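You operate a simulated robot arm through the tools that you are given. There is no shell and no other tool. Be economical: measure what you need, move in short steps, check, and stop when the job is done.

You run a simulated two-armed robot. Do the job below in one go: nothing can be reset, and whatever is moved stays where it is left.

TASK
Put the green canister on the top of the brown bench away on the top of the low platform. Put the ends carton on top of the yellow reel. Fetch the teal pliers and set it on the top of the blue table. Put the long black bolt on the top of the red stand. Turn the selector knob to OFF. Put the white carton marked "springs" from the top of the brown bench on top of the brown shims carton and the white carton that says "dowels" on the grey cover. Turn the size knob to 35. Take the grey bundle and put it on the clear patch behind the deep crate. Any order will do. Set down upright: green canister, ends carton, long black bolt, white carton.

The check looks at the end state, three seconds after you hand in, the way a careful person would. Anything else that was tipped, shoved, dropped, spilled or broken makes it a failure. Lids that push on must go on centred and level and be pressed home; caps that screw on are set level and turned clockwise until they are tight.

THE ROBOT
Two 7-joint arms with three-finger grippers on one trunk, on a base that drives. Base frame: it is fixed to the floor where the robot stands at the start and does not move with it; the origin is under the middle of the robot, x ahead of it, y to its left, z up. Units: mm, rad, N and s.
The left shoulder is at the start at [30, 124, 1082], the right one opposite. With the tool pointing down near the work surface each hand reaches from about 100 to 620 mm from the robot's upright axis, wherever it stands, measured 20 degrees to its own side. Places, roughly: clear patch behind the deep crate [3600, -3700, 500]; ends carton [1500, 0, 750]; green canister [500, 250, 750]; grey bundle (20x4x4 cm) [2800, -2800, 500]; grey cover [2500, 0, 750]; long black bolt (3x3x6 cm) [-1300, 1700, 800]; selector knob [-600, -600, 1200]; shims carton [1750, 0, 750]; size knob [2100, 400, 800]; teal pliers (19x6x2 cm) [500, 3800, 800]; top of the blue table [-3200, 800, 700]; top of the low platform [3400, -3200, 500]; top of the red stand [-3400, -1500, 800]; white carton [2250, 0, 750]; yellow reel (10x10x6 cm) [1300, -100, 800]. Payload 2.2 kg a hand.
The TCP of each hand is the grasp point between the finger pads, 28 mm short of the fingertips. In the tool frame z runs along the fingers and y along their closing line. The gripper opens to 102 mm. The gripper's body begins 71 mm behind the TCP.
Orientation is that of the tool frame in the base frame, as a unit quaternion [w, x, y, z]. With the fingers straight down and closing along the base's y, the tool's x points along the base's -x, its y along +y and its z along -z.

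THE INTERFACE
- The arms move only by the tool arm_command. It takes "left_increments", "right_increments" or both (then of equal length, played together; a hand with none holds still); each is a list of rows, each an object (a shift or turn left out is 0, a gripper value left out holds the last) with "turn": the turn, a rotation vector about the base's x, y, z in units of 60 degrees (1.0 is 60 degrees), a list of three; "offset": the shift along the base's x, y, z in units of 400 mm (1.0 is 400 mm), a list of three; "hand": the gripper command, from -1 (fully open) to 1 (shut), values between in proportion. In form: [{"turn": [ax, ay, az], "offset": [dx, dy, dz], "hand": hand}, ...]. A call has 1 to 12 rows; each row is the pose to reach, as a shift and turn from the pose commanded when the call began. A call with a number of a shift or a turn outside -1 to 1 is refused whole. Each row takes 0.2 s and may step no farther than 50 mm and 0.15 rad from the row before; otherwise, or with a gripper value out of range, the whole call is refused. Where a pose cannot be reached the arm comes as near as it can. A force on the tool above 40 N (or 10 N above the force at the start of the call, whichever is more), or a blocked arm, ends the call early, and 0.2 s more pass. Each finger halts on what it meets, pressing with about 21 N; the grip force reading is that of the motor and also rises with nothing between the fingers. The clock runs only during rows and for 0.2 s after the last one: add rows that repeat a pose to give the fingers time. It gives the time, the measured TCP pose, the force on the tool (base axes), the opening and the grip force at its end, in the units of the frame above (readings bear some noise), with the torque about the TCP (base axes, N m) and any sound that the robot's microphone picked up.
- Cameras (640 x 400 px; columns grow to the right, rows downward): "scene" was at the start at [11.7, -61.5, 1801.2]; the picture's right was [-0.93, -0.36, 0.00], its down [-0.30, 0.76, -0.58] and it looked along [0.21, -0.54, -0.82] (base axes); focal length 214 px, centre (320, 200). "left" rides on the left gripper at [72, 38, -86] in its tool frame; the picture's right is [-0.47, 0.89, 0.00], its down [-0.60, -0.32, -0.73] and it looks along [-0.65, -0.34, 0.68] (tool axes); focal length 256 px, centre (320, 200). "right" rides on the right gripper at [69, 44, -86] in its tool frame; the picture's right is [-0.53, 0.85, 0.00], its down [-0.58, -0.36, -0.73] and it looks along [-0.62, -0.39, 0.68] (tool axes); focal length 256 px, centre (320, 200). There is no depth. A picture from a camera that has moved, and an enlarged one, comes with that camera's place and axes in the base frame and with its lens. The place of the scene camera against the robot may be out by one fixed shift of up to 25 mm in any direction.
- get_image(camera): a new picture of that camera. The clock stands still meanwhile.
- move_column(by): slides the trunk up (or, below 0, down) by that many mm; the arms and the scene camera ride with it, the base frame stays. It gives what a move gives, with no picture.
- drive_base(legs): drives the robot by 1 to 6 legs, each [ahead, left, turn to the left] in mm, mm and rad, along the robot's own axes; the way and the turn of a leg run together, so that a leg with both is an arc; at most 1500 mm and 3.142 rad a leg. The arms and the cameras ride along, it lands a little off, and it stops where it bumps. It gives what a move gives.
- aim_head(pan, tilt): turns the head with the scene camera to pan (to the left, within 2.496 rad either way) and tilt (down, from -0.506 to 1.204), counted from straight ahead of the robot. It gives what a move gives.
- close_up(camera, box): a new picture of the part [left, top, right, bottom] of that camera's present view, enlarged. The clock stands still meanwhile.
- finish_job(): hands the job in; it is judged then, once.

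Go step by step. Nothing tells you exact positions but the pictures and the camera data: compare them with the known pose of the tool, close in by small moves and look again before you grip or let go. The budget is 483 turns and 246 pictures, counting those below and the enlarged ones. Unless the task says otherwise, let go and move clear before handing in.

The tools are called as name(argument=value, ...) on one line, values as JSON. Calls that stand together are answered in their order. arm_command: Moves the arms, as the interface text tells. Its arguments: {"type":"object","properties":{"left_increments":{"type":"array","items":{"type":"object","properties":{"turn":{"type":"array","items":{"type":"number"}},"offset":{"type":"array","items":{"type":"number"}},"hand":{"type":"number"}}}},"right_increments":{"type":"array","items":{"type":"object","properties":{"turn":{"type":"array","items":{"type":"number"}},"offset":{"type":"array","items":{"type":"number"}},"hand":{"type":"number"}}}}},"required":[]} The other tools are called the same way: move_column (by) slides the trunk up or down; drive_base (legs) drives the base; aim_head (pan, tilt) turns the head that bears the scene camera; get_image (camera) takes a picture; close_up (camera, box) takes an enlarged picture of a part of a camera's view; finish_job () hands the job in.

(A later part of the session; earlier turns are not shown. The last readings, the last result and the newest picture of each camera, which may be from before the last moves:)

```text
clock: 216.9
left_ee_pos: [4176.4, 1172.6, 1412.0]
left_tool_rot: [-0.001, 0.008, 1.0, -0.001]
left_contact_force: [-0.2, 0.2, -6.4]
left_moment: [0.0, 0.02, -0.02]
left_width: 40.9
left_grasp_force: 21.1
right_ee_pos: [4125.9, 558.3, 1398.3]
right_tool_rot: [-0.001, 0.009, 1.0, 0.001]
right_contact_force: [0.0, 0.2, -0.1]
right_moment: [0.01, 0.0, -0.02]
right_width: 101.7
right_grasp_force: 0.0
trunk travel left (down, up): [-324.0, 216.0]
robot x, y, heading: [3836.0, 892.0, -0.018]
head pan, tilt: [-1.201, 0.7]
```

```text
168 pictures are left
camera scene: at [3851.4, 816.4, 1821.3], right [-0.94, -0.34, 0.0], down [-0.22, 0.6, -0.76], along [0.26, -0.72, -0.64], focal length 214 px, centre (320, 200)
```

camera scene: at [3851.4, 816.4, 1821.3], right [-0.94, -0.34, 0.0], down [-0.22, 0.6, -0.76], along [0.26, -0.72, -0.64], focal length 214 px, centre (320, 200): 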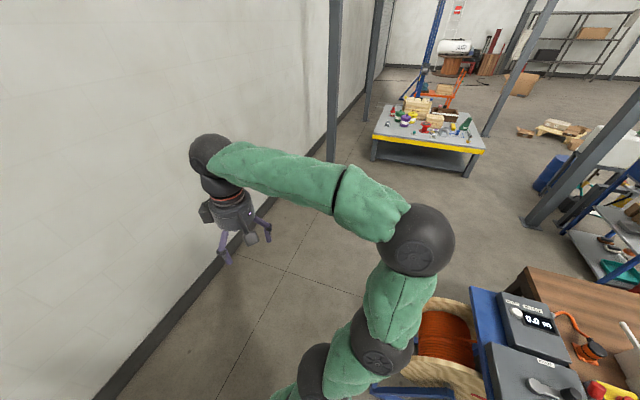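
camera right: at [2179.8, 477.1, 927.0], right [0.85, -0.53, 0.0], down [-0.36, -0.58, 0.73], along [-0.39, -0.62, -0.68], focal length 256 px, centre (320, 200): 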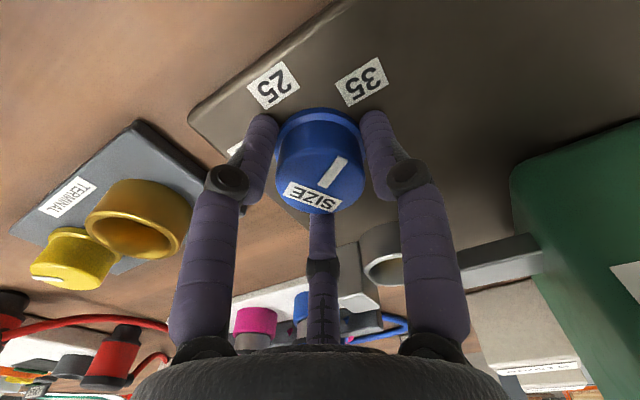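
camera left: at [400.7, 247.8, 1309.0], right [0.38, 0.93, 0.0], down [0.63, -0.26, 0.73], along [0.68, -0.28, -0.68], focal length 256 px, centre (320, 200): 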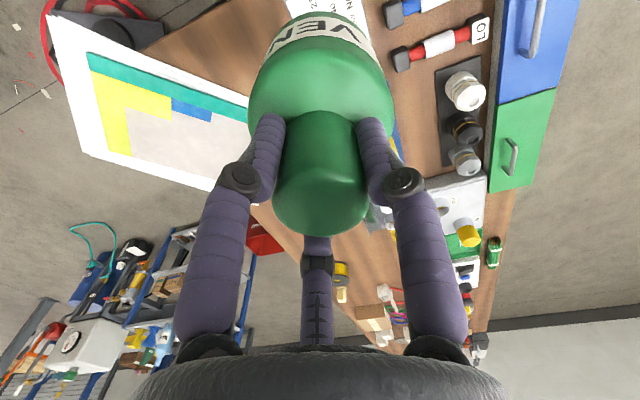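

drive_base(legs=[[40, -700, 0.018], [0, -690, 0], [0, 0, 1.571], [0, 1200, 0]])

aim_head(pan=0.2, tilt=0.9)

get_image(camera="scene")

```text
clock: 219.1
left_ee_pos: [4237.7, 905.4, 1410.6]
left_tool_rot: [-0.002, 0.082, 0.997, 0.002]
left_contact_force: [-0.9, -1.8, -5.0]
left_moment: [0.06, 0.03, 0.03]
left_width: 41.1
left_grasp_force: 20.4
right_ee_pos: [4096.9, 303.6, 1397.7]
right_tool_rot: [0.0, 0.084, 0.996, 0.001]
right_contact_force: [-0.7, -1.4, 0.4]
right_moment: [0.11, 0.01, 0.0]
right_width: 102.1
right_grasp_force: 0.0
trunk travel left (down, up): [-324.0, 216.0]
robot x, y, heading: [3861.4, 678.8, -0.169]
head pan, tilt: [-1.201, 0.7]
stopped in leg 1: the robot was blocked; the commanded pose is now the measured one
```

```text
clock: 220.6
left_ee_pos: [4238.4, 908.3, 1412.2]
left_tool_rot: [-0.001, 0.081, 0.997, 0.0]
left_contact_force: [0.9, -0.7, -6.2]
left_moment: [0.04, -0.03, -0.02]
left_width: 41.3
left_grasp_force: 20.8
right_ee_pos: [4097.3, 307.5, 1398.2]
right_tool_rot: [0.0, 0.085, 0.996, 0.001]
right_contact_force: [-0.4, 0.1, 0.3]
right_moment: [0.04, -0.04, -0.03]
right_width: 102.1
right_grasp_force: 0.1
trunk travel left (down, up): [-324.0, 216.0]
robot x, y, heading: [3861.1, 682.4, -0.169]
head pan, tilt: [0.201, 0.901]
```

```text
167 pictures are left
camera scene: at [3922.8, 691.3, 1805.1], right [0.03, -1.0, 0.0], down [-0.78, -0.02, -0.62], along [0.62, 0.02, -0.78], focal length 214 px, centre (320, 200)
```

scene: 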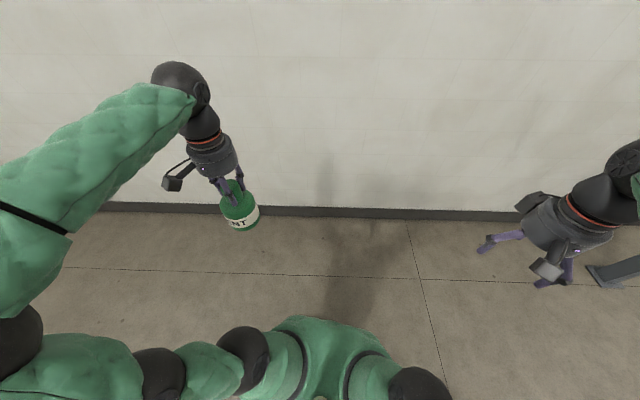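

Touched something at the spool side; move away from it toward the wall before passing.

drive_base(legs=[[0, 60, 0], [270, 30, 0.169]])

aim_head(pan=-2.2, tilt=0.9)

get_image(camera="scene")

```text
clock: 223.1
left_ee_pos: [4472.2, 1039.2, 1411.3]
left_tool_rot: [-0.001, -0.005, 1.0, 0.0]
left_contact_force: [-0.3, 0.5, -6.6]
left_moment: [-0.03, 0.03, -0.02]
left_width: 41.0
left_grasp_force: 21.2
right_ee_pos: [4438.6, 421.8, 1398.7]
right_tool_rot: [0.0, -0.004, 1.0, 0.001]
right_contact_force: [0.1, -0.4, 0.7]
right_moment: [0.04, -0.02, 0.0]
right_width: 102.0
right_grasp_force: 0.0
trunk travel left (down, up): [-324.0, 216.0]
robot x, y, heading: [4136.7, 745.5, 0.007]
head pan, tilt: [0.201, 0.901]
```

```text
clock: 225.3
left_ee_pos: [4472.5, 1039.5, 1411.7]
left_tool_rot: [0.0, -0.005, 1.0, 0.0]
left_contact_force: [0.1, -0.3, -5.8]
left_moment: [-0.03, 0.02, -0.02]
left_width: 41.0
left_grasp_force: 21.3
right_ee_pos: [4438.5, 424.2, 1400.1]
right_tool_rot: [0.0, -0.003, 1.0, 0.001]
right_contact_force: [0.4, 1.1, -0.4]
right_moment: [-0.04, 0.02, 0.0]
right_width: 102.2
right_grasp_force: 0.0
trunk travel left (down, up): [-324.0, 216.0]
robot x, y, heading: [4137.7, 741.3, 0.009]
head pan, tilt: [-2.201, 0.901]
```

```text
166 pictures are left
camera scene: at [4082.1, 691.0, 1805.1], right [-0.81, 0.58, 0.0], down [0.46, 0.64, -0.62], along [-0.36, -0.5, -0.78], focal length 214 px, centre (320, 200)
```

scene: 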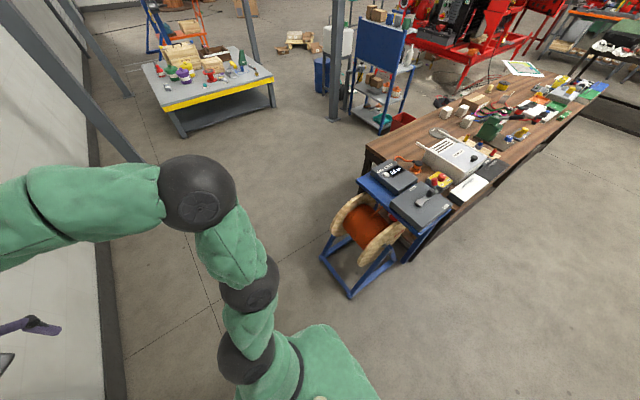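

drive_base(legs=[[0, -1220, 0], [0, 0, 1.562], [0, 1200, 0], [0, 450, 0]])

aim_head(pan=0.2, tilt=0.9)

get_image(camera="scene")

```text
clock: 239.2
left_ee_pos: [2945.9, -96.8, 1411.4]
left_tool_rot: [0.001, -0.696, 0.718, -0.002]
left_contact_force: [-1.9, -0.8, -6.1]
left_moment: [0.0, -0.06, -0.01]
left_width: 41.0
left_grasp_force: 21.5
right_ee_pos: [3560.1, -158.1, 1399.2]
right_tool_rot: [0.0, -0.693, 0.721, -0.002]
right_contact_force: [-1.9, -0.3, 0.9]
right_moment: [0.0, -0.08, 0.0]
right_width: 102.1
right_grasp_force: 0.1
trunk travel left (down, up): [-324.0, 216.0]
robot x, y, heading: [3229.2, -437.6, 1.532]
head pan, tilt: [-2.201, 0.901]
stopped in leg 3: the robot was blocked; the commanded pose is now the measured one
```

```text
clock: 241.4
left_ee_pos: [2953.6, -95.0, 1411.4]
left_tool_rot: [-0.001, -0.694, 0.72, 0.0]
left_contact_force: [-0.7, -0.6, -6.1]
left_moment: [0.01, 0.03, 0.01]
left_width: 41.0
left_grasp_force: 21.1
right_ee_pos: [3566.6, -158.4, 1399.6]
right_tool_rot: [-0.001, -0.693, 0.721, -0.001]
right_contact_force: [-1.1, -0.4, -0.3]
right_moment: [0.03, 0.0, -0.05]
right_width: 102.2
right_grasp_force: 0.0
trunk travel left (down, up): [-324.0, 216.0]
robot x, y, heading: [3231.4, -437.6, 1.53]
head pan, tilt: [0.201, 0.901]
```

```text
165 pictures are left
camera scene: at [3232.2, -388.7, 1805.1], right [0.99, 0.16, 0.0], down [0.12, -0.77, -0.62], along [-0.1, 0.61, -0.78], focal length 214 px, centre (320, 200)
```

scene: 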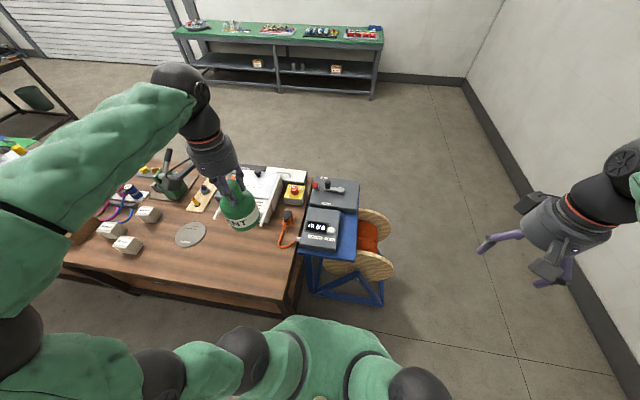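

The base touched the bench's far right leg. Back off 90 mm and continue along.

drive_base(legs=[[0, -60, 0], [-90, 0, 0.035], [0, 500, 0]])

get_image(camera="scene")

```text
clock: 245.7
left_ee_pos: [2487.1, -193.0, 1411.8]
left_tool_rot: [0.0, -0.705, 0.709, -0.001]
left_contact_force: [-0.3, 0.4, -5.4]
left_moment: [-0.01, 0.0, 0.05]
left_width: 40.7
left_grasp_force: 21.0
right_ee_pos: [3102.6, -236.8, 1399.3]
right_tool_rot: [-0.002, -0.705, 0.71, 0.001]
right_contact_force: [-0.2, 0.7, -0.3]
right_moment: [0.01, 0.01, 0.0]
right_width: 101.7
right_grasp_force: 0.1
trunk travel left (down, up): [-324.0, 216.0]
robot x, y, heading: [2777.6, -528.4, 1.563]
head pan, tilt: [0.201, 0.901]
```

```text
164 pictures are left
camera scene: at [2774.7, -477.2, 1805.1], right [0.98, 0.19, 0.0], down [0.15, -0.77, -0.62], along [-0.12, 0.61, -0.78], focal length 214 px, centre (320, 200)
```

scene: 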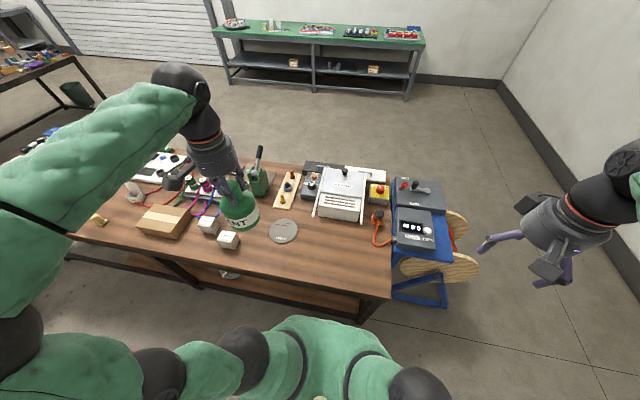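

I see dowels (front) and springs cartons, the grey cover and shims. Move to put dowels and cover both within right-hand reach, and tuck the canister farther left.

arm_command(left_increments=[{"offset": [-0.08, -0.06, 0.02]}, {"offset": [-0.16, -0.12, 0.04]}, {"offset": [-0.25, -0.18, 0.06]}])

drive_base(legs=[[0, 470, 0], [50, 0, 0.008]])

aim_head(pan=-0.1, tilt=1.0)

get_image(camera="scene")

```text
clock: 246.5
left_ee_pos: [2386.6, -264.1, 1436.8]
left_tool_rot: [0.0, -0.705, 0.709, 0.0]
left_contact_force: [1.0, -0.7, -5.3]
left_moment: [0.0, -0.01, -0.01]
left_width: 40.9
left_grasp_force: 20.8
right_ee_pos: [3102.5, -237.0, 1397.8]
right_tool_rot: [-0.001, -0.705, 0.709, -0.001]
right_contact_force: [0.2, 0.2, 0.2]
right_moment: [-0.01, -0.01, -0.01]
right_width: 102.2
right_grasp_force: 0.1
trunk travel left (down, up): [-324.0, 216.0]
robot x, y, heading: [2772.0, -527.3, 1.558]
head pan, tilt: [0.201, 0.901]
```

```text
clock: 249.8
left_ee_pos: [1915.9, -211.2, 1437.6]
left_tool_rot: [0.001, 0.708, -0.706, 0.0]
left_contact_force: [0.0, 1.1, -6.3]
left_moment: [-0.06, -0.01, 0.06]
left_width: 41.0
left_grasp_force: 20.8
right_ee_pos: [2630.9, -179.0, 1398.0]
right_tool_rot: [0.002, 0.707, -0.707, 0.001]
right_contact_force: [1.0, 0.6, 0.9]
right_moment: [-0.01, 0.02, 0.0]
right_width: 102.3
right_grasp_force: 0.1
trunk travel left (down, up): [-324.0, 216.0]
robot x, y, heading: [2305.3, -476.8, 1.567]
head pan, tilt: [0.201, 0.901]
```

```text
clock: 250.7
left_ee_pos: [1916.0, -212.3, 1437.6]
left_tool_rot: [0.001, 0.708, -0.707, -0.001]
left_contact_force: [-0.3, -0.1, -6.3]
left_moment: [-0.01, 0.02, 0.0]
left_width: 40.9
left_grasp_force: 21.3
right_ee_pos: [2632.2, -180.7, 1398.6]
right_tool_rot: [0.001, 0.707, -0.707, -0.001]
right_contact_force: [-0.2, 0.5, 0.3]
right_moment: [0.01, 0.01, 0.02]
right_width: 102.2
right_grasp_force: 0.2
trunk travel left (down, up): [-324.0, 216.0]
robot x, y, heading: [2304.5, -474.0, 1.568]
head pan, tilt: [-0.099, 1.0]
```

```text
163 pictures are left
camera scene: at [2327.4, -429.3, 1797.9], right [0.99, -0.1, 0.0], down [-0.09, -0.84, -0.54], along [0.05, 0.54, -0.84], focal length 214 px, centre (320, 200)
```

scene: 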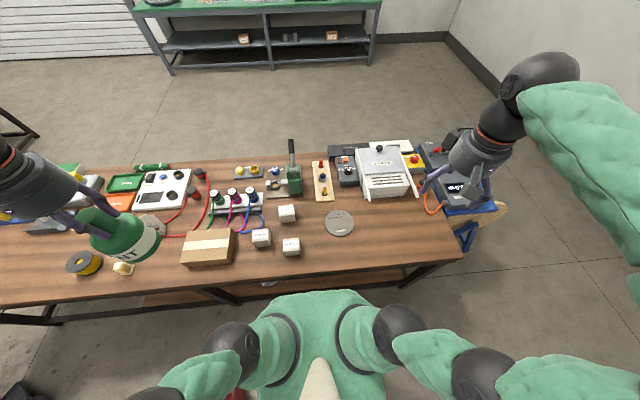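

close_up(camera="scene", box=[170, 180, 370, 290])

```text
3.20 times, centred on (270, 235) of scene
camera zoom: at [2327.4, -429.3, 1797.9], right [0.99, -0.1, 0.0], down [-0.09, -0.84, -0.54], along [0.05, 0.54, -0.84], focal length 686 px, centre (480, 88)
```

zoom: 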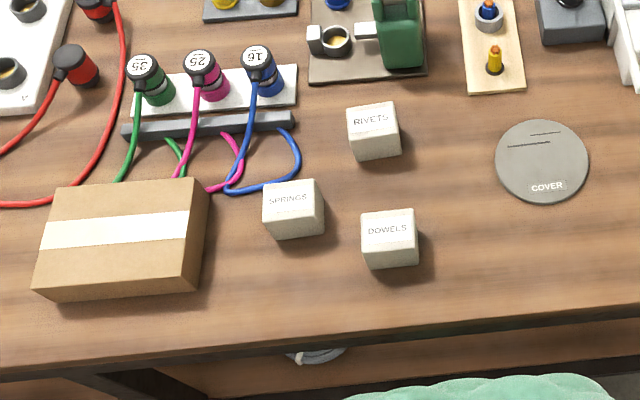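

arm_command(right_increments=[{"offset": [-0.083, 0.025, -0.07]}, {"offset": [-0.167, 0.05, -0.14]}, {"offset": [-0.25, 0.075, -0.21]}, {"offset": [-0.333, 0.1, -0.28]}, {"offset": [-0.417, 0.125, -0.35]}, {"offset": [-0.5, 0.15, -0.42]}, {"offset": [-0.583, 0.175, -0.5]}, {"offset": [-0.667, 0.2, -0.57]}, {"offset": [-0.75, 0.225, -0.64]}, {"offset": [-0.833, 0.25, -0.71]}, {"offset": [-0.917, 0.275, -0.78]}, {"offset": [-1.0, 0.3, -0.85]}])

get_image(camera="right")

```text
clock: 253.2
left_ee_pos: [1914.7, -209.4, 1434.9]
left_tool_rot: [-0.001, -0.707, 0.707, 0.0]
left_contact_force: [-0.8, 1.1, -6.5]
left_moment: [0.03, -0.01, -0.01]
left_width: 40.8
left_grasp_force: 20.3
right_ee_pos: [2231.1, -58.2, 1059.4]
right_tool_rot: [-0.001, -0.706, 0.708, -0.001]
right_contact_force: [0.8, -0.9, 0.2]
right_moment: [-0.02, 0.0, 0.0]
right_width: 101.6
right_grasp_force: 0.1
trunk travel left (down, up): [-324.0, 216.0]
robot x, y, heading: [2307.9, -472.7, 1.567]
head pan, tilt: [-0.099, 1.0]
```

```text
161 pictures are left
camera right: at [2187.9, -125.7, 1145.7], right [-0.84, 0.54, 0.0], down [0.37, 0.58, 0.73], along [0.39, 0.62, -0.68], focal length 256 px, centre (320, 200)
```

right: 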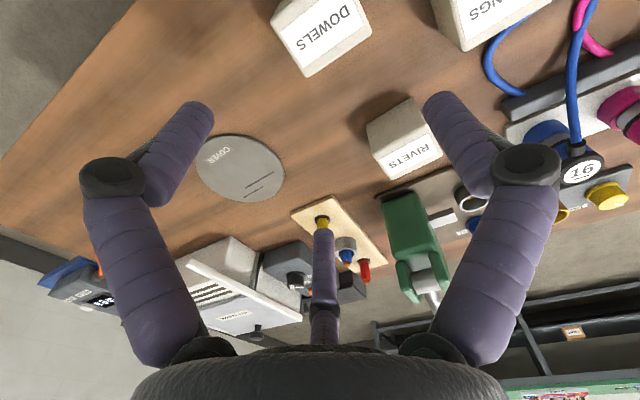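

arm_command(right_increments=[{"offset": [0, -0.1, -0.05]}, {"offset": [-0.01, -0.2, -0.1]}])

get_image(camera="right")

```text
clock: 253.8
left_ee_pos: [1916.3, -212.5, 1437.4]
left_tool_rot: [0.0, 0.708, -0.706, -0.001]
left_contact_force: [0.0, 0.0, -6.4]
left_moment: [0.02, -0.01, 0.01]
left_width: 41.1
left_grasp_force: 21.7
right_ee_pos: [2228.1, -140.2, 1017.6]
right_tool_rot: [-0.001, -0.707, 0.707, 0.0]
right_contact_force: [-0.4, -0.1, 0.2]
right_moment: [0.01, -0.02, 0.01]
right_width: 102.0
right_grasp_force: 0.0
trunk travel left (down, up): [-324.0, 216.0]
robot x, y, heading: [2303.0, -473.0, 1.565]
head pan, tilt: [-0.099, 1.0]
```

```text
160 pictures are left
camera right: at [2184.9, -208.2, 1104.6], right [-0.84, 0.53, 0.0], down [0.37, 0.58, 0.73], along [0.39, 0.62, -0.68], focal length 256 px, centre (320, 200)
```

right: 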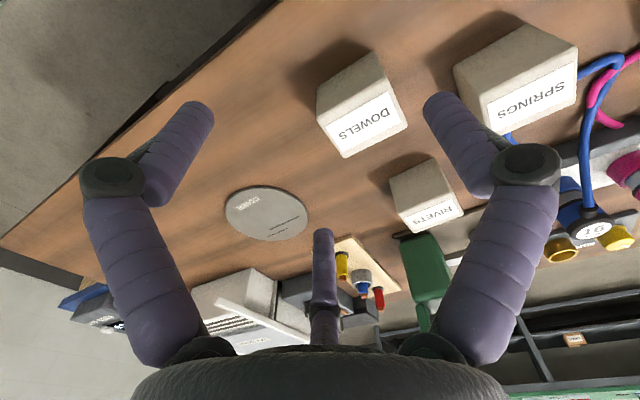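

Triangulated: dowels carton top ≈(2216, −71, 882), cover ≈(2454, 40, 808). Move over the dowels carton.

arm_command(right_increments=[{"offset": [-0.015, 0.09, -0.03]}, {"offset": [-0.03, 0.173, -0.1]}])

get_image(camera="right")

close_up(camera="scene", box=[220, 180, 360, 280])

```text
clock: 254.4
left_ee_pos: [1917.0, -209.7, 1436.3]
left_tool_rot: [0.0, 0.708, -0.706, 0.0]
left_contact_force: [-0.3, 1.1, -5.8]
left_moment: [-0.02, -0.04, 0.0]
left_width: 40.8
left_grasp_force: 20.6
right_ee_pos: [2215.0, -69.1, 976.7]
right_tool_rot: [-0.001, -0.707, 0.707, -0.002]
right_contact_force: [0.1, -0.1, 0.0]
right_moment: [-0.05, -0.01, -0.01]
right_width: 101.8
right_grasp_force: 0.0
trunk travel left (down, up): [-324.0, 216.0]
robot x, y, heading: [2306.0, -473.8, 1.566]
head pan, tilt: [-0.099, 1.0]
```

```text
159 pictures are left
camera right: at [2171.6, -138.1, 1064.0], right [-0.84, 0.54, 0.0], down [0.37, 0.58, 0.73], along [0.39, 0.62, -0.68], focal length 256 px, centre (320, 200)
```

right: 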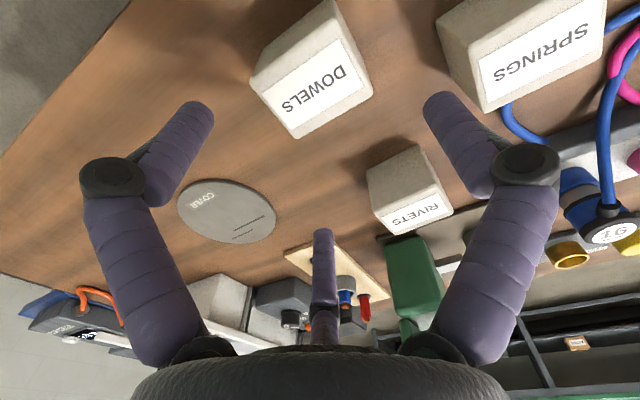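

```text
4.00 times, centred on (290, 230) of scene
camera zoom: at [2327.0, -426.6, 1797.8], right [0.99, -0.1, 0.0], down [-0.09, -0.84, -0.54], along [0.06, 0.54, -0.84], focal length 858 px, centre (440, 80)
```

zoom: 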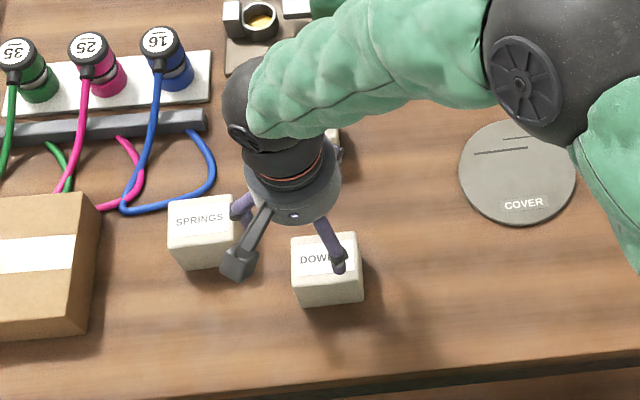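

arm_command(right_increments=[{"offset": [0.002, 0, -0.1]}, {"offset": [0.002, 0, -0.2]}, {"offset": [0.002, 0, -0.285]}])

get_image(camera="right")

```text
clock: 255.2
left_ee_pos: [1915.9, -210.8, 1436.3]
left_tool_rot: [0.0, 0.707, -0.707, 0.001]
left_contact_force: [-0.3, 0.0, -4.7]
left_moment: [0.02, -0.02, 0.01]
left_width: 40.9
left_grasp_force: 20.4
right_ee_pos: [2214.1, -72.2, 862.5]
right_tool_rot: [-0.001, -0.707, 0.708, 0.0]
right_contact_force: [-0.7, 0.4, 0.3]
right_moment: [-0.02, -0.02, 0.02]
right_width: 102.0
right_grasp_force: 0.0
trunk travel left (down, up): [-324.0, 216.0]
robot x, y, heading: [2308.2, -470.9, 1.569]
head pan, tilt: [-0.099, 1.0]
```

```text
157 pictures are left
camera right: at [2171.1, -139.4, 949.4], right [-0.84, 0.54, 0.0], down [0.37, 0.58, 0.73], along [0.39, 0.62, -0.68], focal length 256 px, centre (320, 200)
```

right: 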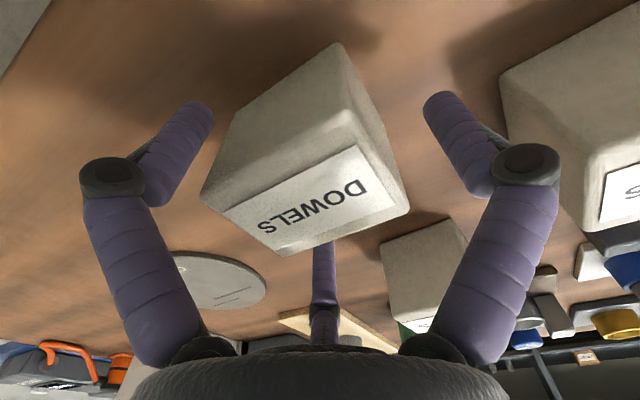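

arm_command(right_increments=[{"offset": [0.006, -0.015, 0]}, {"offset": [0.006, -0.015, 0], "hand": -0.6}, {"offset": [0.006, -0.015, 0], "hand": 0}, {"offset": [0.006, -0.015, 0], "hand": 1}, {"offset": [0.006, -0.015, 0], "hand": 1}])

get_image(camera="right")

```text
clock: 256.4
left_ee_pos: [1917.0, -210.7, 1436.0]
left_tool_rot: [0.0, 0.708, -0.707, 0.001]
left_contact_force: [1.4, -0.2, -6.0]
left_moment: [0.01, -0.01, 0.01]
left_width: 40.9
left_grasp_force: 21.3
right_ee_pos: [2217.5, -76.1, 863.5]
right_tool_rot: [0.0, -0.707, 0.707, 0.0]
right_contact_force: [-1.3, 2.4, 4.7]
right_moment: [0.15, 0.02, 0.06]
right_width: 70.8
right_grasp_force: 21.4
trunk travel left (down, up): [-324.0, 216.0]
robot x, y, heading: [2306.0, -474.8, 1.56]
head pan, tilt: [-0.099, 1.0]
```

```text
156 pictures are left
camera right: at [2174.2, -144.7, 951.4], right [-0.84, 0.53, 0.0], down [0.37, 0.58, 0.73], along [0.39, 0.62, -0.68], focal length 256 px, centre (320, 200)
```

right: 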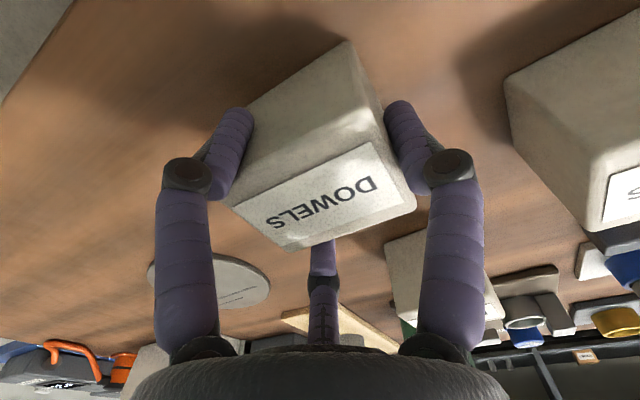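

Gripped. Lift and carry toward the grey cover.

arm_command(right_increments=[{"offset": [0, 0, 0.06], "hand": 1}, {"offset": [0, 0, 0.16]}, {"offset": [0, 0, 0.27]}, {"offset": [0.1, 0, 0.3]}, {"offset": [0.2, 0.03, 0.3]}, {"offset": [0.3, 0.07, 0.3]}, {"offset": [0.4, 0.12, 0.3]}, {"offset": [0.5, 0.17, 0.3]}, {"offset": [0.58, 0.19, 0.3]}])

get_image(camera="right")

close_up(camera="scene", box=[270, 170, 410, 270])

```text
clock: 258.4
left_ee_pos: [1918.3, -210.9, 1437.1]
left_tool_rot: [0.001, 0.707, -0.707, 0.0]
left_contact_force: [0.3, 0.2, -5.1]
left_moment: [-0.04, 0.02, -0.03]
left_width: 41.0
left_grasp_force: 20.7
right_ee_pos: [2453.1, -0.3, 983.4]
right_tool_rot: [0.001, 0.707, -0.707, 0.001]
right_contact_force: [0.7, 0.0, -1.5]
right_moment: [-0.02, 0.0, 0.02]
right_width: 70.6
right_grasp_force: 21.1
trunk travel left (down, up): [-324.0, 216.0]
robot x, y, heading: [2306.4, -474.2, 1.564]
head pan, tilt: [-0.099, 1.0]
```

```text
155 pictures are left
camera right: at [2409.4, -67.6, 1070.9], right [-0.84, 0.53, 0.0], down [0.37, 0.58, 0.73], along [0.39, 0.62, -0.68], focal length 256 px, centre (320, 200)
```

right: 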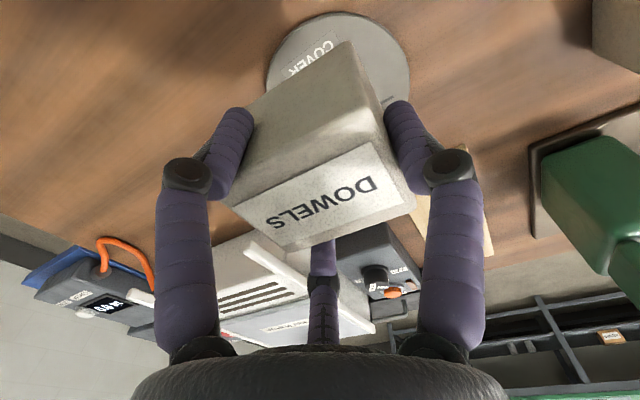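

```text
4.00 times, centred on (340, 220) of scene
camera zoom: at [2328.5, -428.0, 1797.8], right [0.99, -0.1, 0.0], down [-0.09, -0.84, -0.54], along [0.05, 0.54, -0.84], focal length 858 px, centre (240, 120)
```

zoom: 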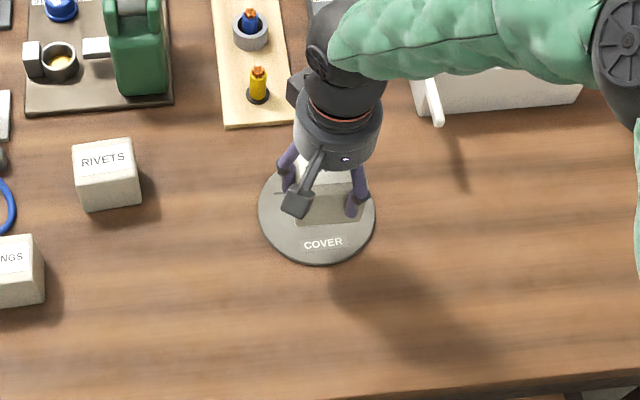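

Cover centre ≈(2451, 33). Align and lower carefully.

arm_command(right_increments=[{"offset": [0, 0.05, -0.05]}, {"offset": [-0.003, 0.08, -0.13]}, {"offset": [-0.003, 0.08, -0.22]}, {"offset": [-0.003, 0.08, -0.25]}])

get_image(camera="right")

close_up(camera="scene", box=[290, 180, 390, 260])

```text
clock: 259.4
left_ee_pos: [1916.2, -211.1, 1437.0]
left_tool_rot: [0.001, 0.707, -0.707, 0.0]
left_contact_force: [0.2, 0.7, -5.8]
left_moment: [0.01, 0.0, 0.01]
left_width: 40.9
left_grasp_force: 20.6
right_ee_pos: [2450.2, 31.9, 883.2]
right_tool_rot: [0.002, 0.707, -0.707, 0.0]
right_contact_force: [-0.5, 0.6, -2.6]
right_moment: [0.01, -0.05, 0.02]
right_width: 70.2
right_grasp_force: 21.2
trunk travel left (down, up): [-324.0, 216.0]
robot x, y, heading: [2308.6, -476.5, 1.565]
head pan, tilt: [-0.099, 1.0]
```

```text
153 pictures are left
camera right: at [2406.6, -36.1, 970.8], right [-0.85, 0.53, 0.0], down [0.37, 0.58, 0.73], along [0.39, 0.62, -0.68], focal length 256 px, centre (320, 200)
```

right: 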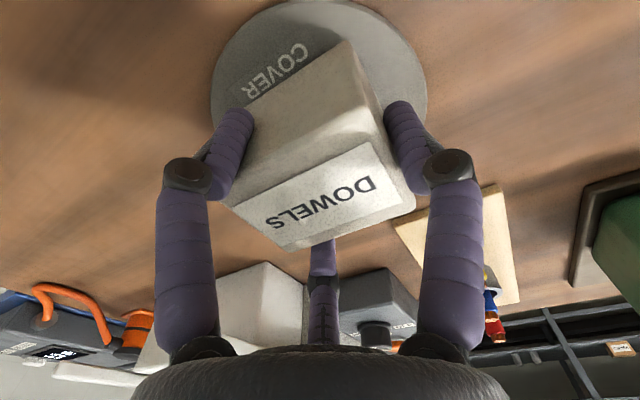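

```text
5.00 times, centred on (340, 220) of scene
camera zoom: at [2327.4, -427.9, 1797.9], right [0.99, -0.1, 0.0], down [-0.09, -0.84, -0.54], along [0.06, 0.54, -0.84], focal length 1072 px, centre (220, 100)
```

zoom: 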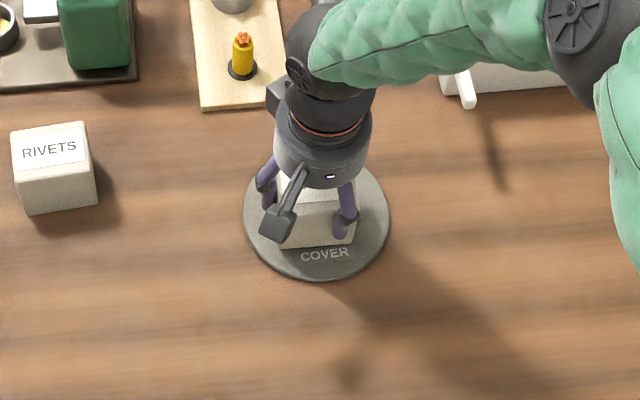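

arm_command(right_increments=[{"offset": [-0.007, -0.02, 0]}, {"offset": [-0.007, -0.02, -0.02]}, {"offset": [-0.007, -0.02, -0.03]}])

arm_command(right_increments=[{"offset": [0, 0, -0.005]}, {"offset": [0, 0, -0.01]}])

```text
clock: 260.2
left_ee_pos: [1916.8, -210.7, 1436.1]
left_tool_rot: [0.001, 0.707, -0.707, 0.001]
left_contact_force: [-0.4, -0.5, -5.7]
left_moment: [0.0, 0.0, 0.01]
left_width: 41.1
left_grasp_force: 21.1
right_ee_pos: [2446.7, 23.8, 872.8]
right_tool_rot: [0.002, 0.707, -0.707, 0.001]
right_contact_force: [0.6, -0.4, -2.8]
right_moment: [0.0, 0.03, -0.02]
right_width: 70.5
right_grasp_force: 20.9
trunk travel left (down, up): [-324.0, 216.0]
robot x, y, heading: [2306.4, -474.0, 1.568]
head pan, tilt: [-0.099, 1.0]
```

```text
clock: 260.9
left_ee_pos: [1916.2, -213.5, 1436.3]
left_tool_rot: [0.0, 0.708, -0.706, 0.0]
left_contact_force: [-0.1, -0.4, -5.3]
left_moment: [-0.01, -0.01, 0.0]
left_width: 41.3
left_grasp_force: 21.0
right_ee_pos: [2446.4, 24.2, 870.2]
right_tool_rot: [0.0, -0.707, 0.707, 0.001]
right_contact_force: [-0.9, -4.3, 16.2]
right_moment: [-0.09, -0.35, -0.07]
right_width: 70.6
right_grasp_force: 21.1
trunk travel left (down, up): [-324.0, 216.0]
robot x, y, heading: [2305.5, -471.5, 1.566]
head pan, tilt: [-0.099, 1.0]
```

Contact. Relax slightly, release and rise.

arm_command(right_increments=[{"offset": [0, 0, 0.004]}, {"offset": [0, 0, 0.004], "hand": 0}, {"offset": [0, 0, 0.004], "hand": -0.6}, {"offset": [0, 0, 0.004], "hand": -1}, {"offset": [0, 0, 0.004], "hand": -1}, {"offset": [0, 0, 0.1]}, {"offset": [0, 0, 0.2]}, {"offset": [0, -0.05, 0.3]}])

get_image(camera="right")

close_up(camera="scene", box=[290, 180, 390, 260])

```text
clock: 262.6
left_ee_pos: [1916.2, -213.5, 1437.2]
left_tool_rot: [0.0, 0.708, -0.706, -0.002]
left_contact_force: [-0.4, -0.6, -5.6]
left_moment: [0.04, 0.0, 0.02]
left_width: 41.0
left_grasp_force: 20.8
right_ee_pos: [2445.2, 0.4, 990.9]
right_tool_rot: [0.002, 0.708, -0.706, 0.0]
right_contact_force: [1.2, -0.5, 0.1]
right_moment: [0.02, -0.03, 0.04]
right_width: 102.3
right_grasp_force: 0.1
trunk travel left (down, up): [-324.0, 216.0]
robot x, y, heading: [2305.8, -472.9, 1.567]
head pan, tilt: [-0.099, 1.0]
```

```text
151 pictures are left
camera right: at [2402.4, -67.5, 1078.3], right [-0.85, 0.53, 0.0], down [0.37, 0.58, 0.73], along [0.39, 0.62, -0.68], focal length 256 px, centre (320, 200)
```

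right: 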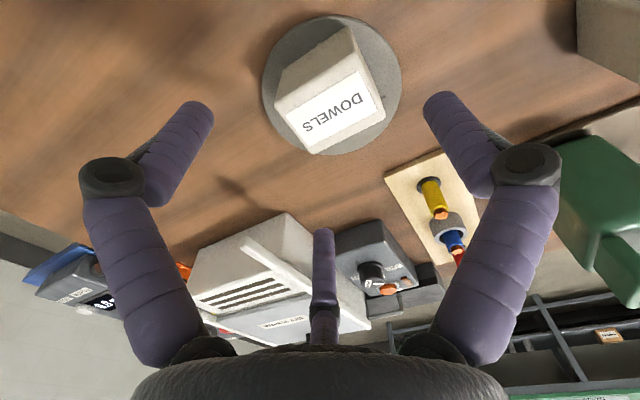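

```text
5.00 times, centred on (340, 220) of scene
camera zoom: at [2327.3, -430.9, 1797.9], right [0.99, -0.1, 0.0], down [-0.09, -0.84, -0.54], along [0.06, 0.54, -0.84], focal length 1072 px, centre (220, 100)
```

zoom: 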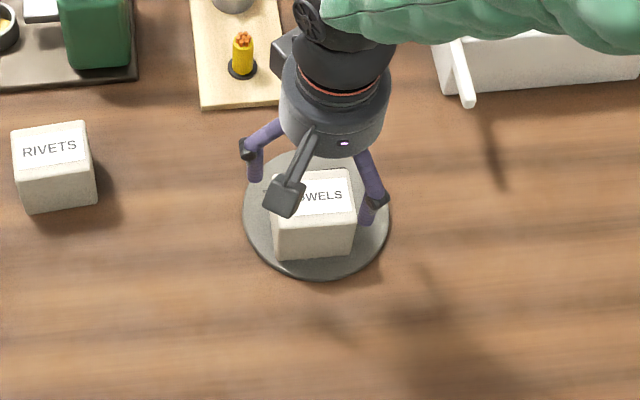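

Dowels carton sits on the cover. Shift left to the springs and shims cartons.

arm_command(right_increments=[{"offset": [0, -0.05, 0.1]}, {"offset": [0, -0.1, 0.2]}])

drive_base(legs=[[0, 430, 0.004]])

get_image(camera="right")

get_image(camera="scene")

```text
clock: 263.2
left_ee_pos: [1915.5, -212.8, 1437.3]
left_tool_rot: [0.0, 0.708, -0.706, -0.001]
left_contact_force: [-0.6, -1.4, -6.1]
left_moment: [-0.01, -0.01, -0.02]
left_width: 40.8
left_grasp_force: 20.8
right_ee_pos: [2446.6, -37.5, 1070.8]
right_tool_rot: [-0.001, -0.707, 0.707, 0.0]
right_contact_force: [-0.3, -0.8, -0.3]
right_moment: [0.0, -0.01, -0.04]
right_width: 101.7
right_grasp_force: 0.0
trunk travel left (down, up): [-324.0, 216.0]
robot x, y, heading: [2303.4, -473.4, 1.57]
head pan, tilt: [-0.099, 1.0]
```

```text
clock: 265.0
left_ee_pos: [1677.0, -209.0, 1433.4]
left_tool_rot: [0.001, -0.707, 0.707, -0.003]
left_contact_force: [-3.1, -0.7, -6.6]
left_moment: [-0.02, -0.15, 0.02]
left_width: 41.1
left_grasp_force: 21.3
right_ee_pos: [2208.7, -35.3, 1070.4]
right_tool_rot: [0.001, -0.706, 0.708, -0.003]
right_contact_force: [-1.8, 0.8, 0.1]
right_moment: [-0.01, -0.18, -0.02]
right_width: 102.0
right_grasp_force: 0.1
trunk travel left (down, up): [-324.0, 216.0]
robot x, y, heading: [2069.2, -474.8, 1.567]
head pan, tilt: [-0.099, 1.0]
stopped in leg 1: the robot was blocked; the commanded pose is now the measured one
```

```text
149 pictures are left
camera right: at [2165.2, -103.7, 1158.2], right [-0.84, 0.54, 0.0], down [0.36, 0.58, 0.73], along [0.4, 0.62, -0.68], focal length 256 px, centre (320, 200)
```

right: 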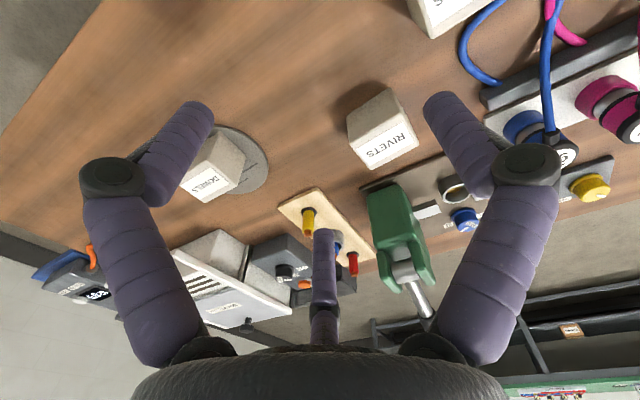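

```text
148 pictures are left
camera scene: at [2083.9, -427.1, 1797.8], right [0.99, -0.1, 0.01], down [-0.08, -0.84, -0.54], along [0.06, 0.54, -0.84], focal length 214 px, centre (320, 200)
```

scene: 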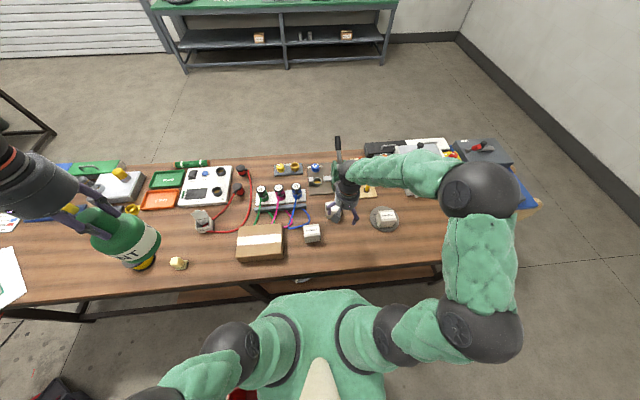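

aim_head(pan=1.7, tilt=1.1)

get_image(camera="scene")

```text
clock: 266.8
left_ee_pos: [1684.9, -209.7, 1435.8]
left_tool_rot: [0.0, -0.706, 0.708, 0.0]
left_contact_force: [0.4, -0.1, -6.4]
left_moment: [0.0, 0.01, 0.0]
left_width: 41.1
left_grasp_force: 21.1
right_ee_pos: [2215.9, -35.2, 1069.8]
right_tool_rot: [-0.001, -0.706, 0.708, 0.0]
right_contact_force: [0.7, 0.1, -0.1]
right_moment: [-0.01, 0.02, 0.02]
right_width: 102.0
right_grasp_force: 0.1
trunk travel left (down, up): [-324.0, 216.0]
robot x, y, heading: [2070.5, -472.3, 1.563]
head pan, tilt: [1.7, 1.1]
```

```text
147 pictures are left
camera scene: at [2024.2, -504.4, 1791.3], right [-0.12, 0.99, 0.0], down [0.88, 0.11, -0.45], along [-0.45, -0.06, -0.89], focal length 214 px, centre (320, 200)
```

scene: 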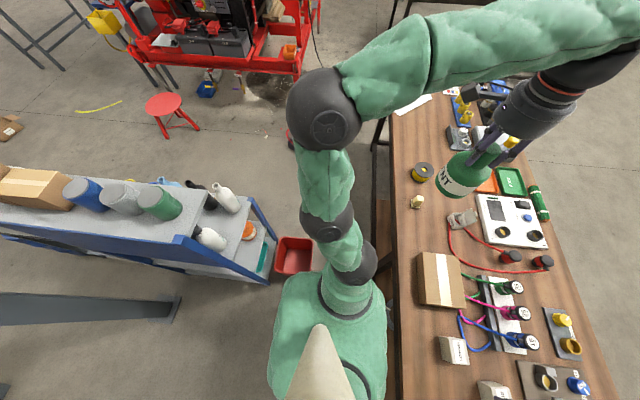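

The red bin blocks the lane further left. I'll look behind to see what other routes lead to the ends carton and reel.

aim_head(pan=2.45, tilt=0.45)

get_image(camera="scene")

aim_head(pan=-2.45, tilt=0.45)

get_image(camera="scene")

```text
clock: 267.9
left_ee_pos: [1683.9, -209.3, 1436.3]
left_tool_rot: [0.0, -0.706, 0.708, -0.001]
left_contact_force: [-0.3, 0.0, -4.9]
left_moment: [0.03, -0.03, -0.03]
left_width: 41.0
left_grasp_force: 20.9
right_ee_pos: [2215.2, -36.0, 1071.2]
right_tool_rot: [0.0, -0.705, 0.709, -0.002]
right_contact_force: [0.6, 0.4, 0.3]
right_moment: [0.03, 0.02, 0.01]
right_width: 102.0
right_grasp_force: 0.2
trunk travel left (down, up): [-324.0, 216.0]
robot x, y, heading: [2070.4, -474.3, 1.568]
head pan, tilt: [2.45, 0.45]
```

```text
146 pictures are left
camera scene: at [2027.6, -567.1, 1843.4], right [-0.77, 0.64, 0.0], down [0.28, 0.33, -0.9], along [-0.58, -0.69, -0.44], focal length 214 px, centre (320, 200)
```

scene: 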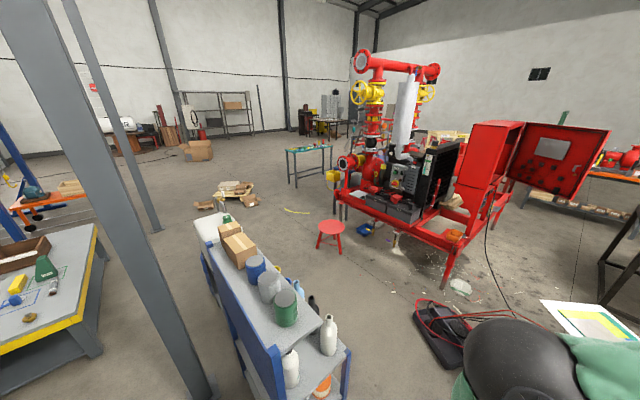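

```text
clock: 271.8
left_ee_pos: [1683.4, -210.2, 1436.9]
left_tool_rot: [-0.001, -0.707, 0.708, 0.0]
left_contact_force: [-0.3, 0.4, -5.7]
left_moment: [0.03, -0.02, -0.01]
left_width: 40.9
left_grasp_force: 21.0
right_ee_pos: [2215.4, -35.1, 1069.3]
right_tool_rot: [0.0, -0.705, 0.709, 0.0]
right_contact_force: [1.0, 0.0, 0.2]
right_moment: [0.0, 0.0, 0.01]
right_width: 102.0
right_grasp_force: 0.1
trunk travel left (down, up): [-324.0, 216.0]
robot x, y, heading: [2071.6, -477.2, 1.564]
head pan, tilt: [-2.45, 0.45]
```

```text
145 pictures are left
camera scene: at [2145.0, -567.8, 1843.5], right [-0.77, -0.63, 0.0], down [-0.28, 0.34, -0.9], along [0.57, -0.7, -0.43], focal length 214 px, centre (320, 200)
```

scene: 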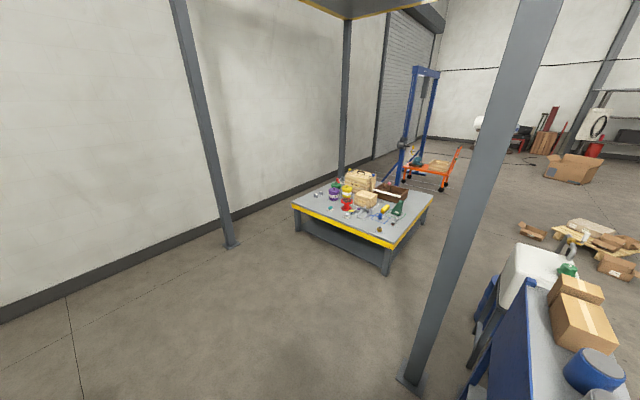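

Route is clear: around the cart's south end. First do springs → shims from here with the right arm.

arm_command(right_increments=[{"offset": [-0.1, -0.04, -0.03]}, {"offset": [-0.2, -0.08, -0.06]}, {"offset": [-0.3, -0.14, -0.12]}])

get_image(camera="right")

```text
refused: row 3 steps farther than a row can; nothing moved
```

```text
144 pictures are left
camera right: at [2171.9, -103.9, 1157.6], right [-0.84, 0.54, 0.0], down [0.37, 0.58, 0.73], along [0.39, 0.61, -0.68], focal length 256 px, centre (320, 200)
```

right: 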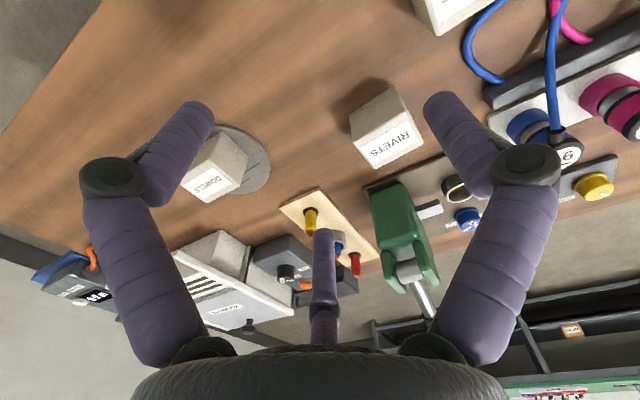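

arm_command(right_increments=[{"offset": [-0.1, -0.04, -0.03]}, {"offset": [-0.2, -0.08, -0.06]}, {"offset": [-0.27, -0.11, -0.1]}, {"offset": [-0.32, -0.14, -0.12]}])

get_image(camera="right")

```text
clock: 272.8
left_ee_pos: [1682.9, -209.8, 1435.9]
left_tool_rot: [0.0, -0.707, 0.708, -0.001]
left_contact_force: [-0.5, -0.2, -6.4]
left_moment: [0.0, 0.0, -0.01]
left_width: 40.8
left_grasp_force: 21.6
right_ee_pos: [2085.5, -92.1, 1020.2]
right_tool_rot: [-0.001, -0.705, 0.709, 0.0]
right_contact_force: [0.2, 1.0, 0.5]
right_moment: [0.04, 0.01, -0.01]
right_width: 102.2
right_grasp_force: 0.0
trunk travel left (down, up): [-324.0, 216.0]
robot x, y, heading: [2069.9, -472.3, 1.562]
head pan, tilt: [-2.45, 0.45]
```

```text
143 pictures are left
camera right: at [2042.7, -160.6, 1108.4], right [-0.84, 0.54, 0.0], down [0.37, 0.58, 0.73], along [0.39, 0.61, -0.68], focal length 256 px, centre (320, 200)
```

right: 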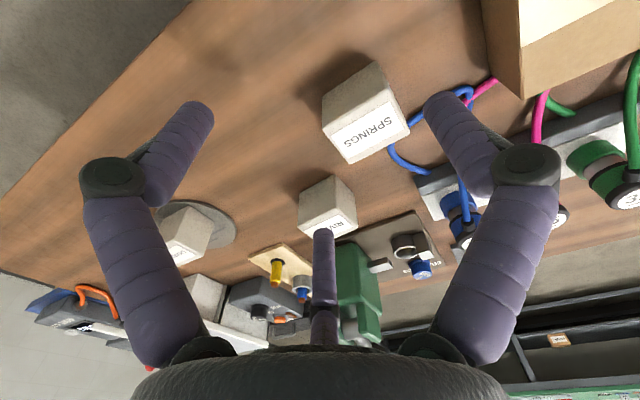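

arm_command(right_increments=[{"offset": [-0.015, 0.1, -0.02]}, {"offset": [-0.029, 0.175, -0.08]}, {"offset": [-0.029, 0.175, -0.17]}, {"offset": [-0.029, 0.175, -0.26]}])

get_image(camera="right")

```text
clock: 273.8
left_ee_pos: [1683.7, -209.0, 1435.7]
left_tool_rot: [-0.001, -0.707, 0.708, -0.002]
left_contact_force: [-1.1, 0.9, -5.2]
left_moment: [-0.02, 0.02, -0.03]
left_width: 40.9
left_grasp_force: 21.5
right_ee_pos: [2075.2, -18.7, 916.3]
right_tool_rot: [-0.001, -0.705, 0.709, 0.0]
right_contact_force: [-0.6, 1.1, 1.1]
right_moment: [-0.03, 0.01, 0.01]
right_width: 102.0
right_grasp_force: 0.0
trunk travel left (down, up): [-324.0, 216.0]
robot x, y, heading: [2070.2, -471.7, 1.566]
head pan, tilt: [-2.45, 0.45]
```

```text
142 pictures are left
camera right: at [2031.1, -87.6, 1004.1], right [-0.84, 0.54, 0.0], down [0.37, 0.58, 0.73], along [0.39, 0.61, -0.68], focal length 256 px, centre (320, 200)
```

right: 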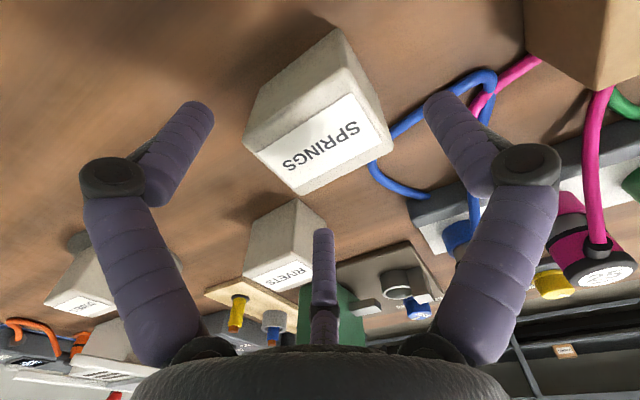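

arm_command(right_increments=[{"offset": [0, -0.002, -0.07]}, {"offset": [0, -0.004, -0.135]}, {"offset": [0, -0.004, -0.135], "hand": -0.5}, {"offset": [0, -0.004, -0.135], "hand": 0.2}, {"offset": [0, -0.004, -0.135], "hand": 1}, {"offset": [0, -0.004, -0.135], "hand": 1}])

get_image(camera="right")

```text
clock: 275.2
left_ee_pos: [1684.5, -210.6, 1436.1]
left_tool_rot: [0.0, -0.707, 0.707, -0.001]
left_contact_force: [-0.8, 1.1, -5.5]
left_moment: [0.01, -0.03, -0.02]
left_width: 40.9
left_grasp_force: 20.9
right_ee_pos: [2075.6, -22.9, 862.8]
right_tool_rot: [-0.001, -0.705, 0.709, 0.0]
right_contact_force: [-0.7, 0.7, 1.4]
right_moment: [0.11, 0.19, -0.01]
right_width: 70.8
right_grasp_force: 20.1
trunk travel left (down, up): [-324.0, 216.0]
robot x, y, heading: [2074.6, -473.0, 1.561]
head pan, tilt: [-2.45, 0.45]
```

```text
141 pictures are left
camera right: at [2031.7, -90.9, 950.7], right [-0.84, 0.54, 0.0], down [0.37, 0.58, 0.73], along [0.39, 0.62, -0.68], focal length 256 px, centre (320, 200)
```

right: 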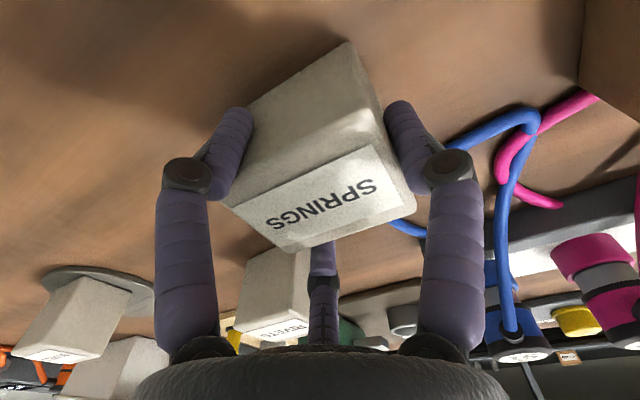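

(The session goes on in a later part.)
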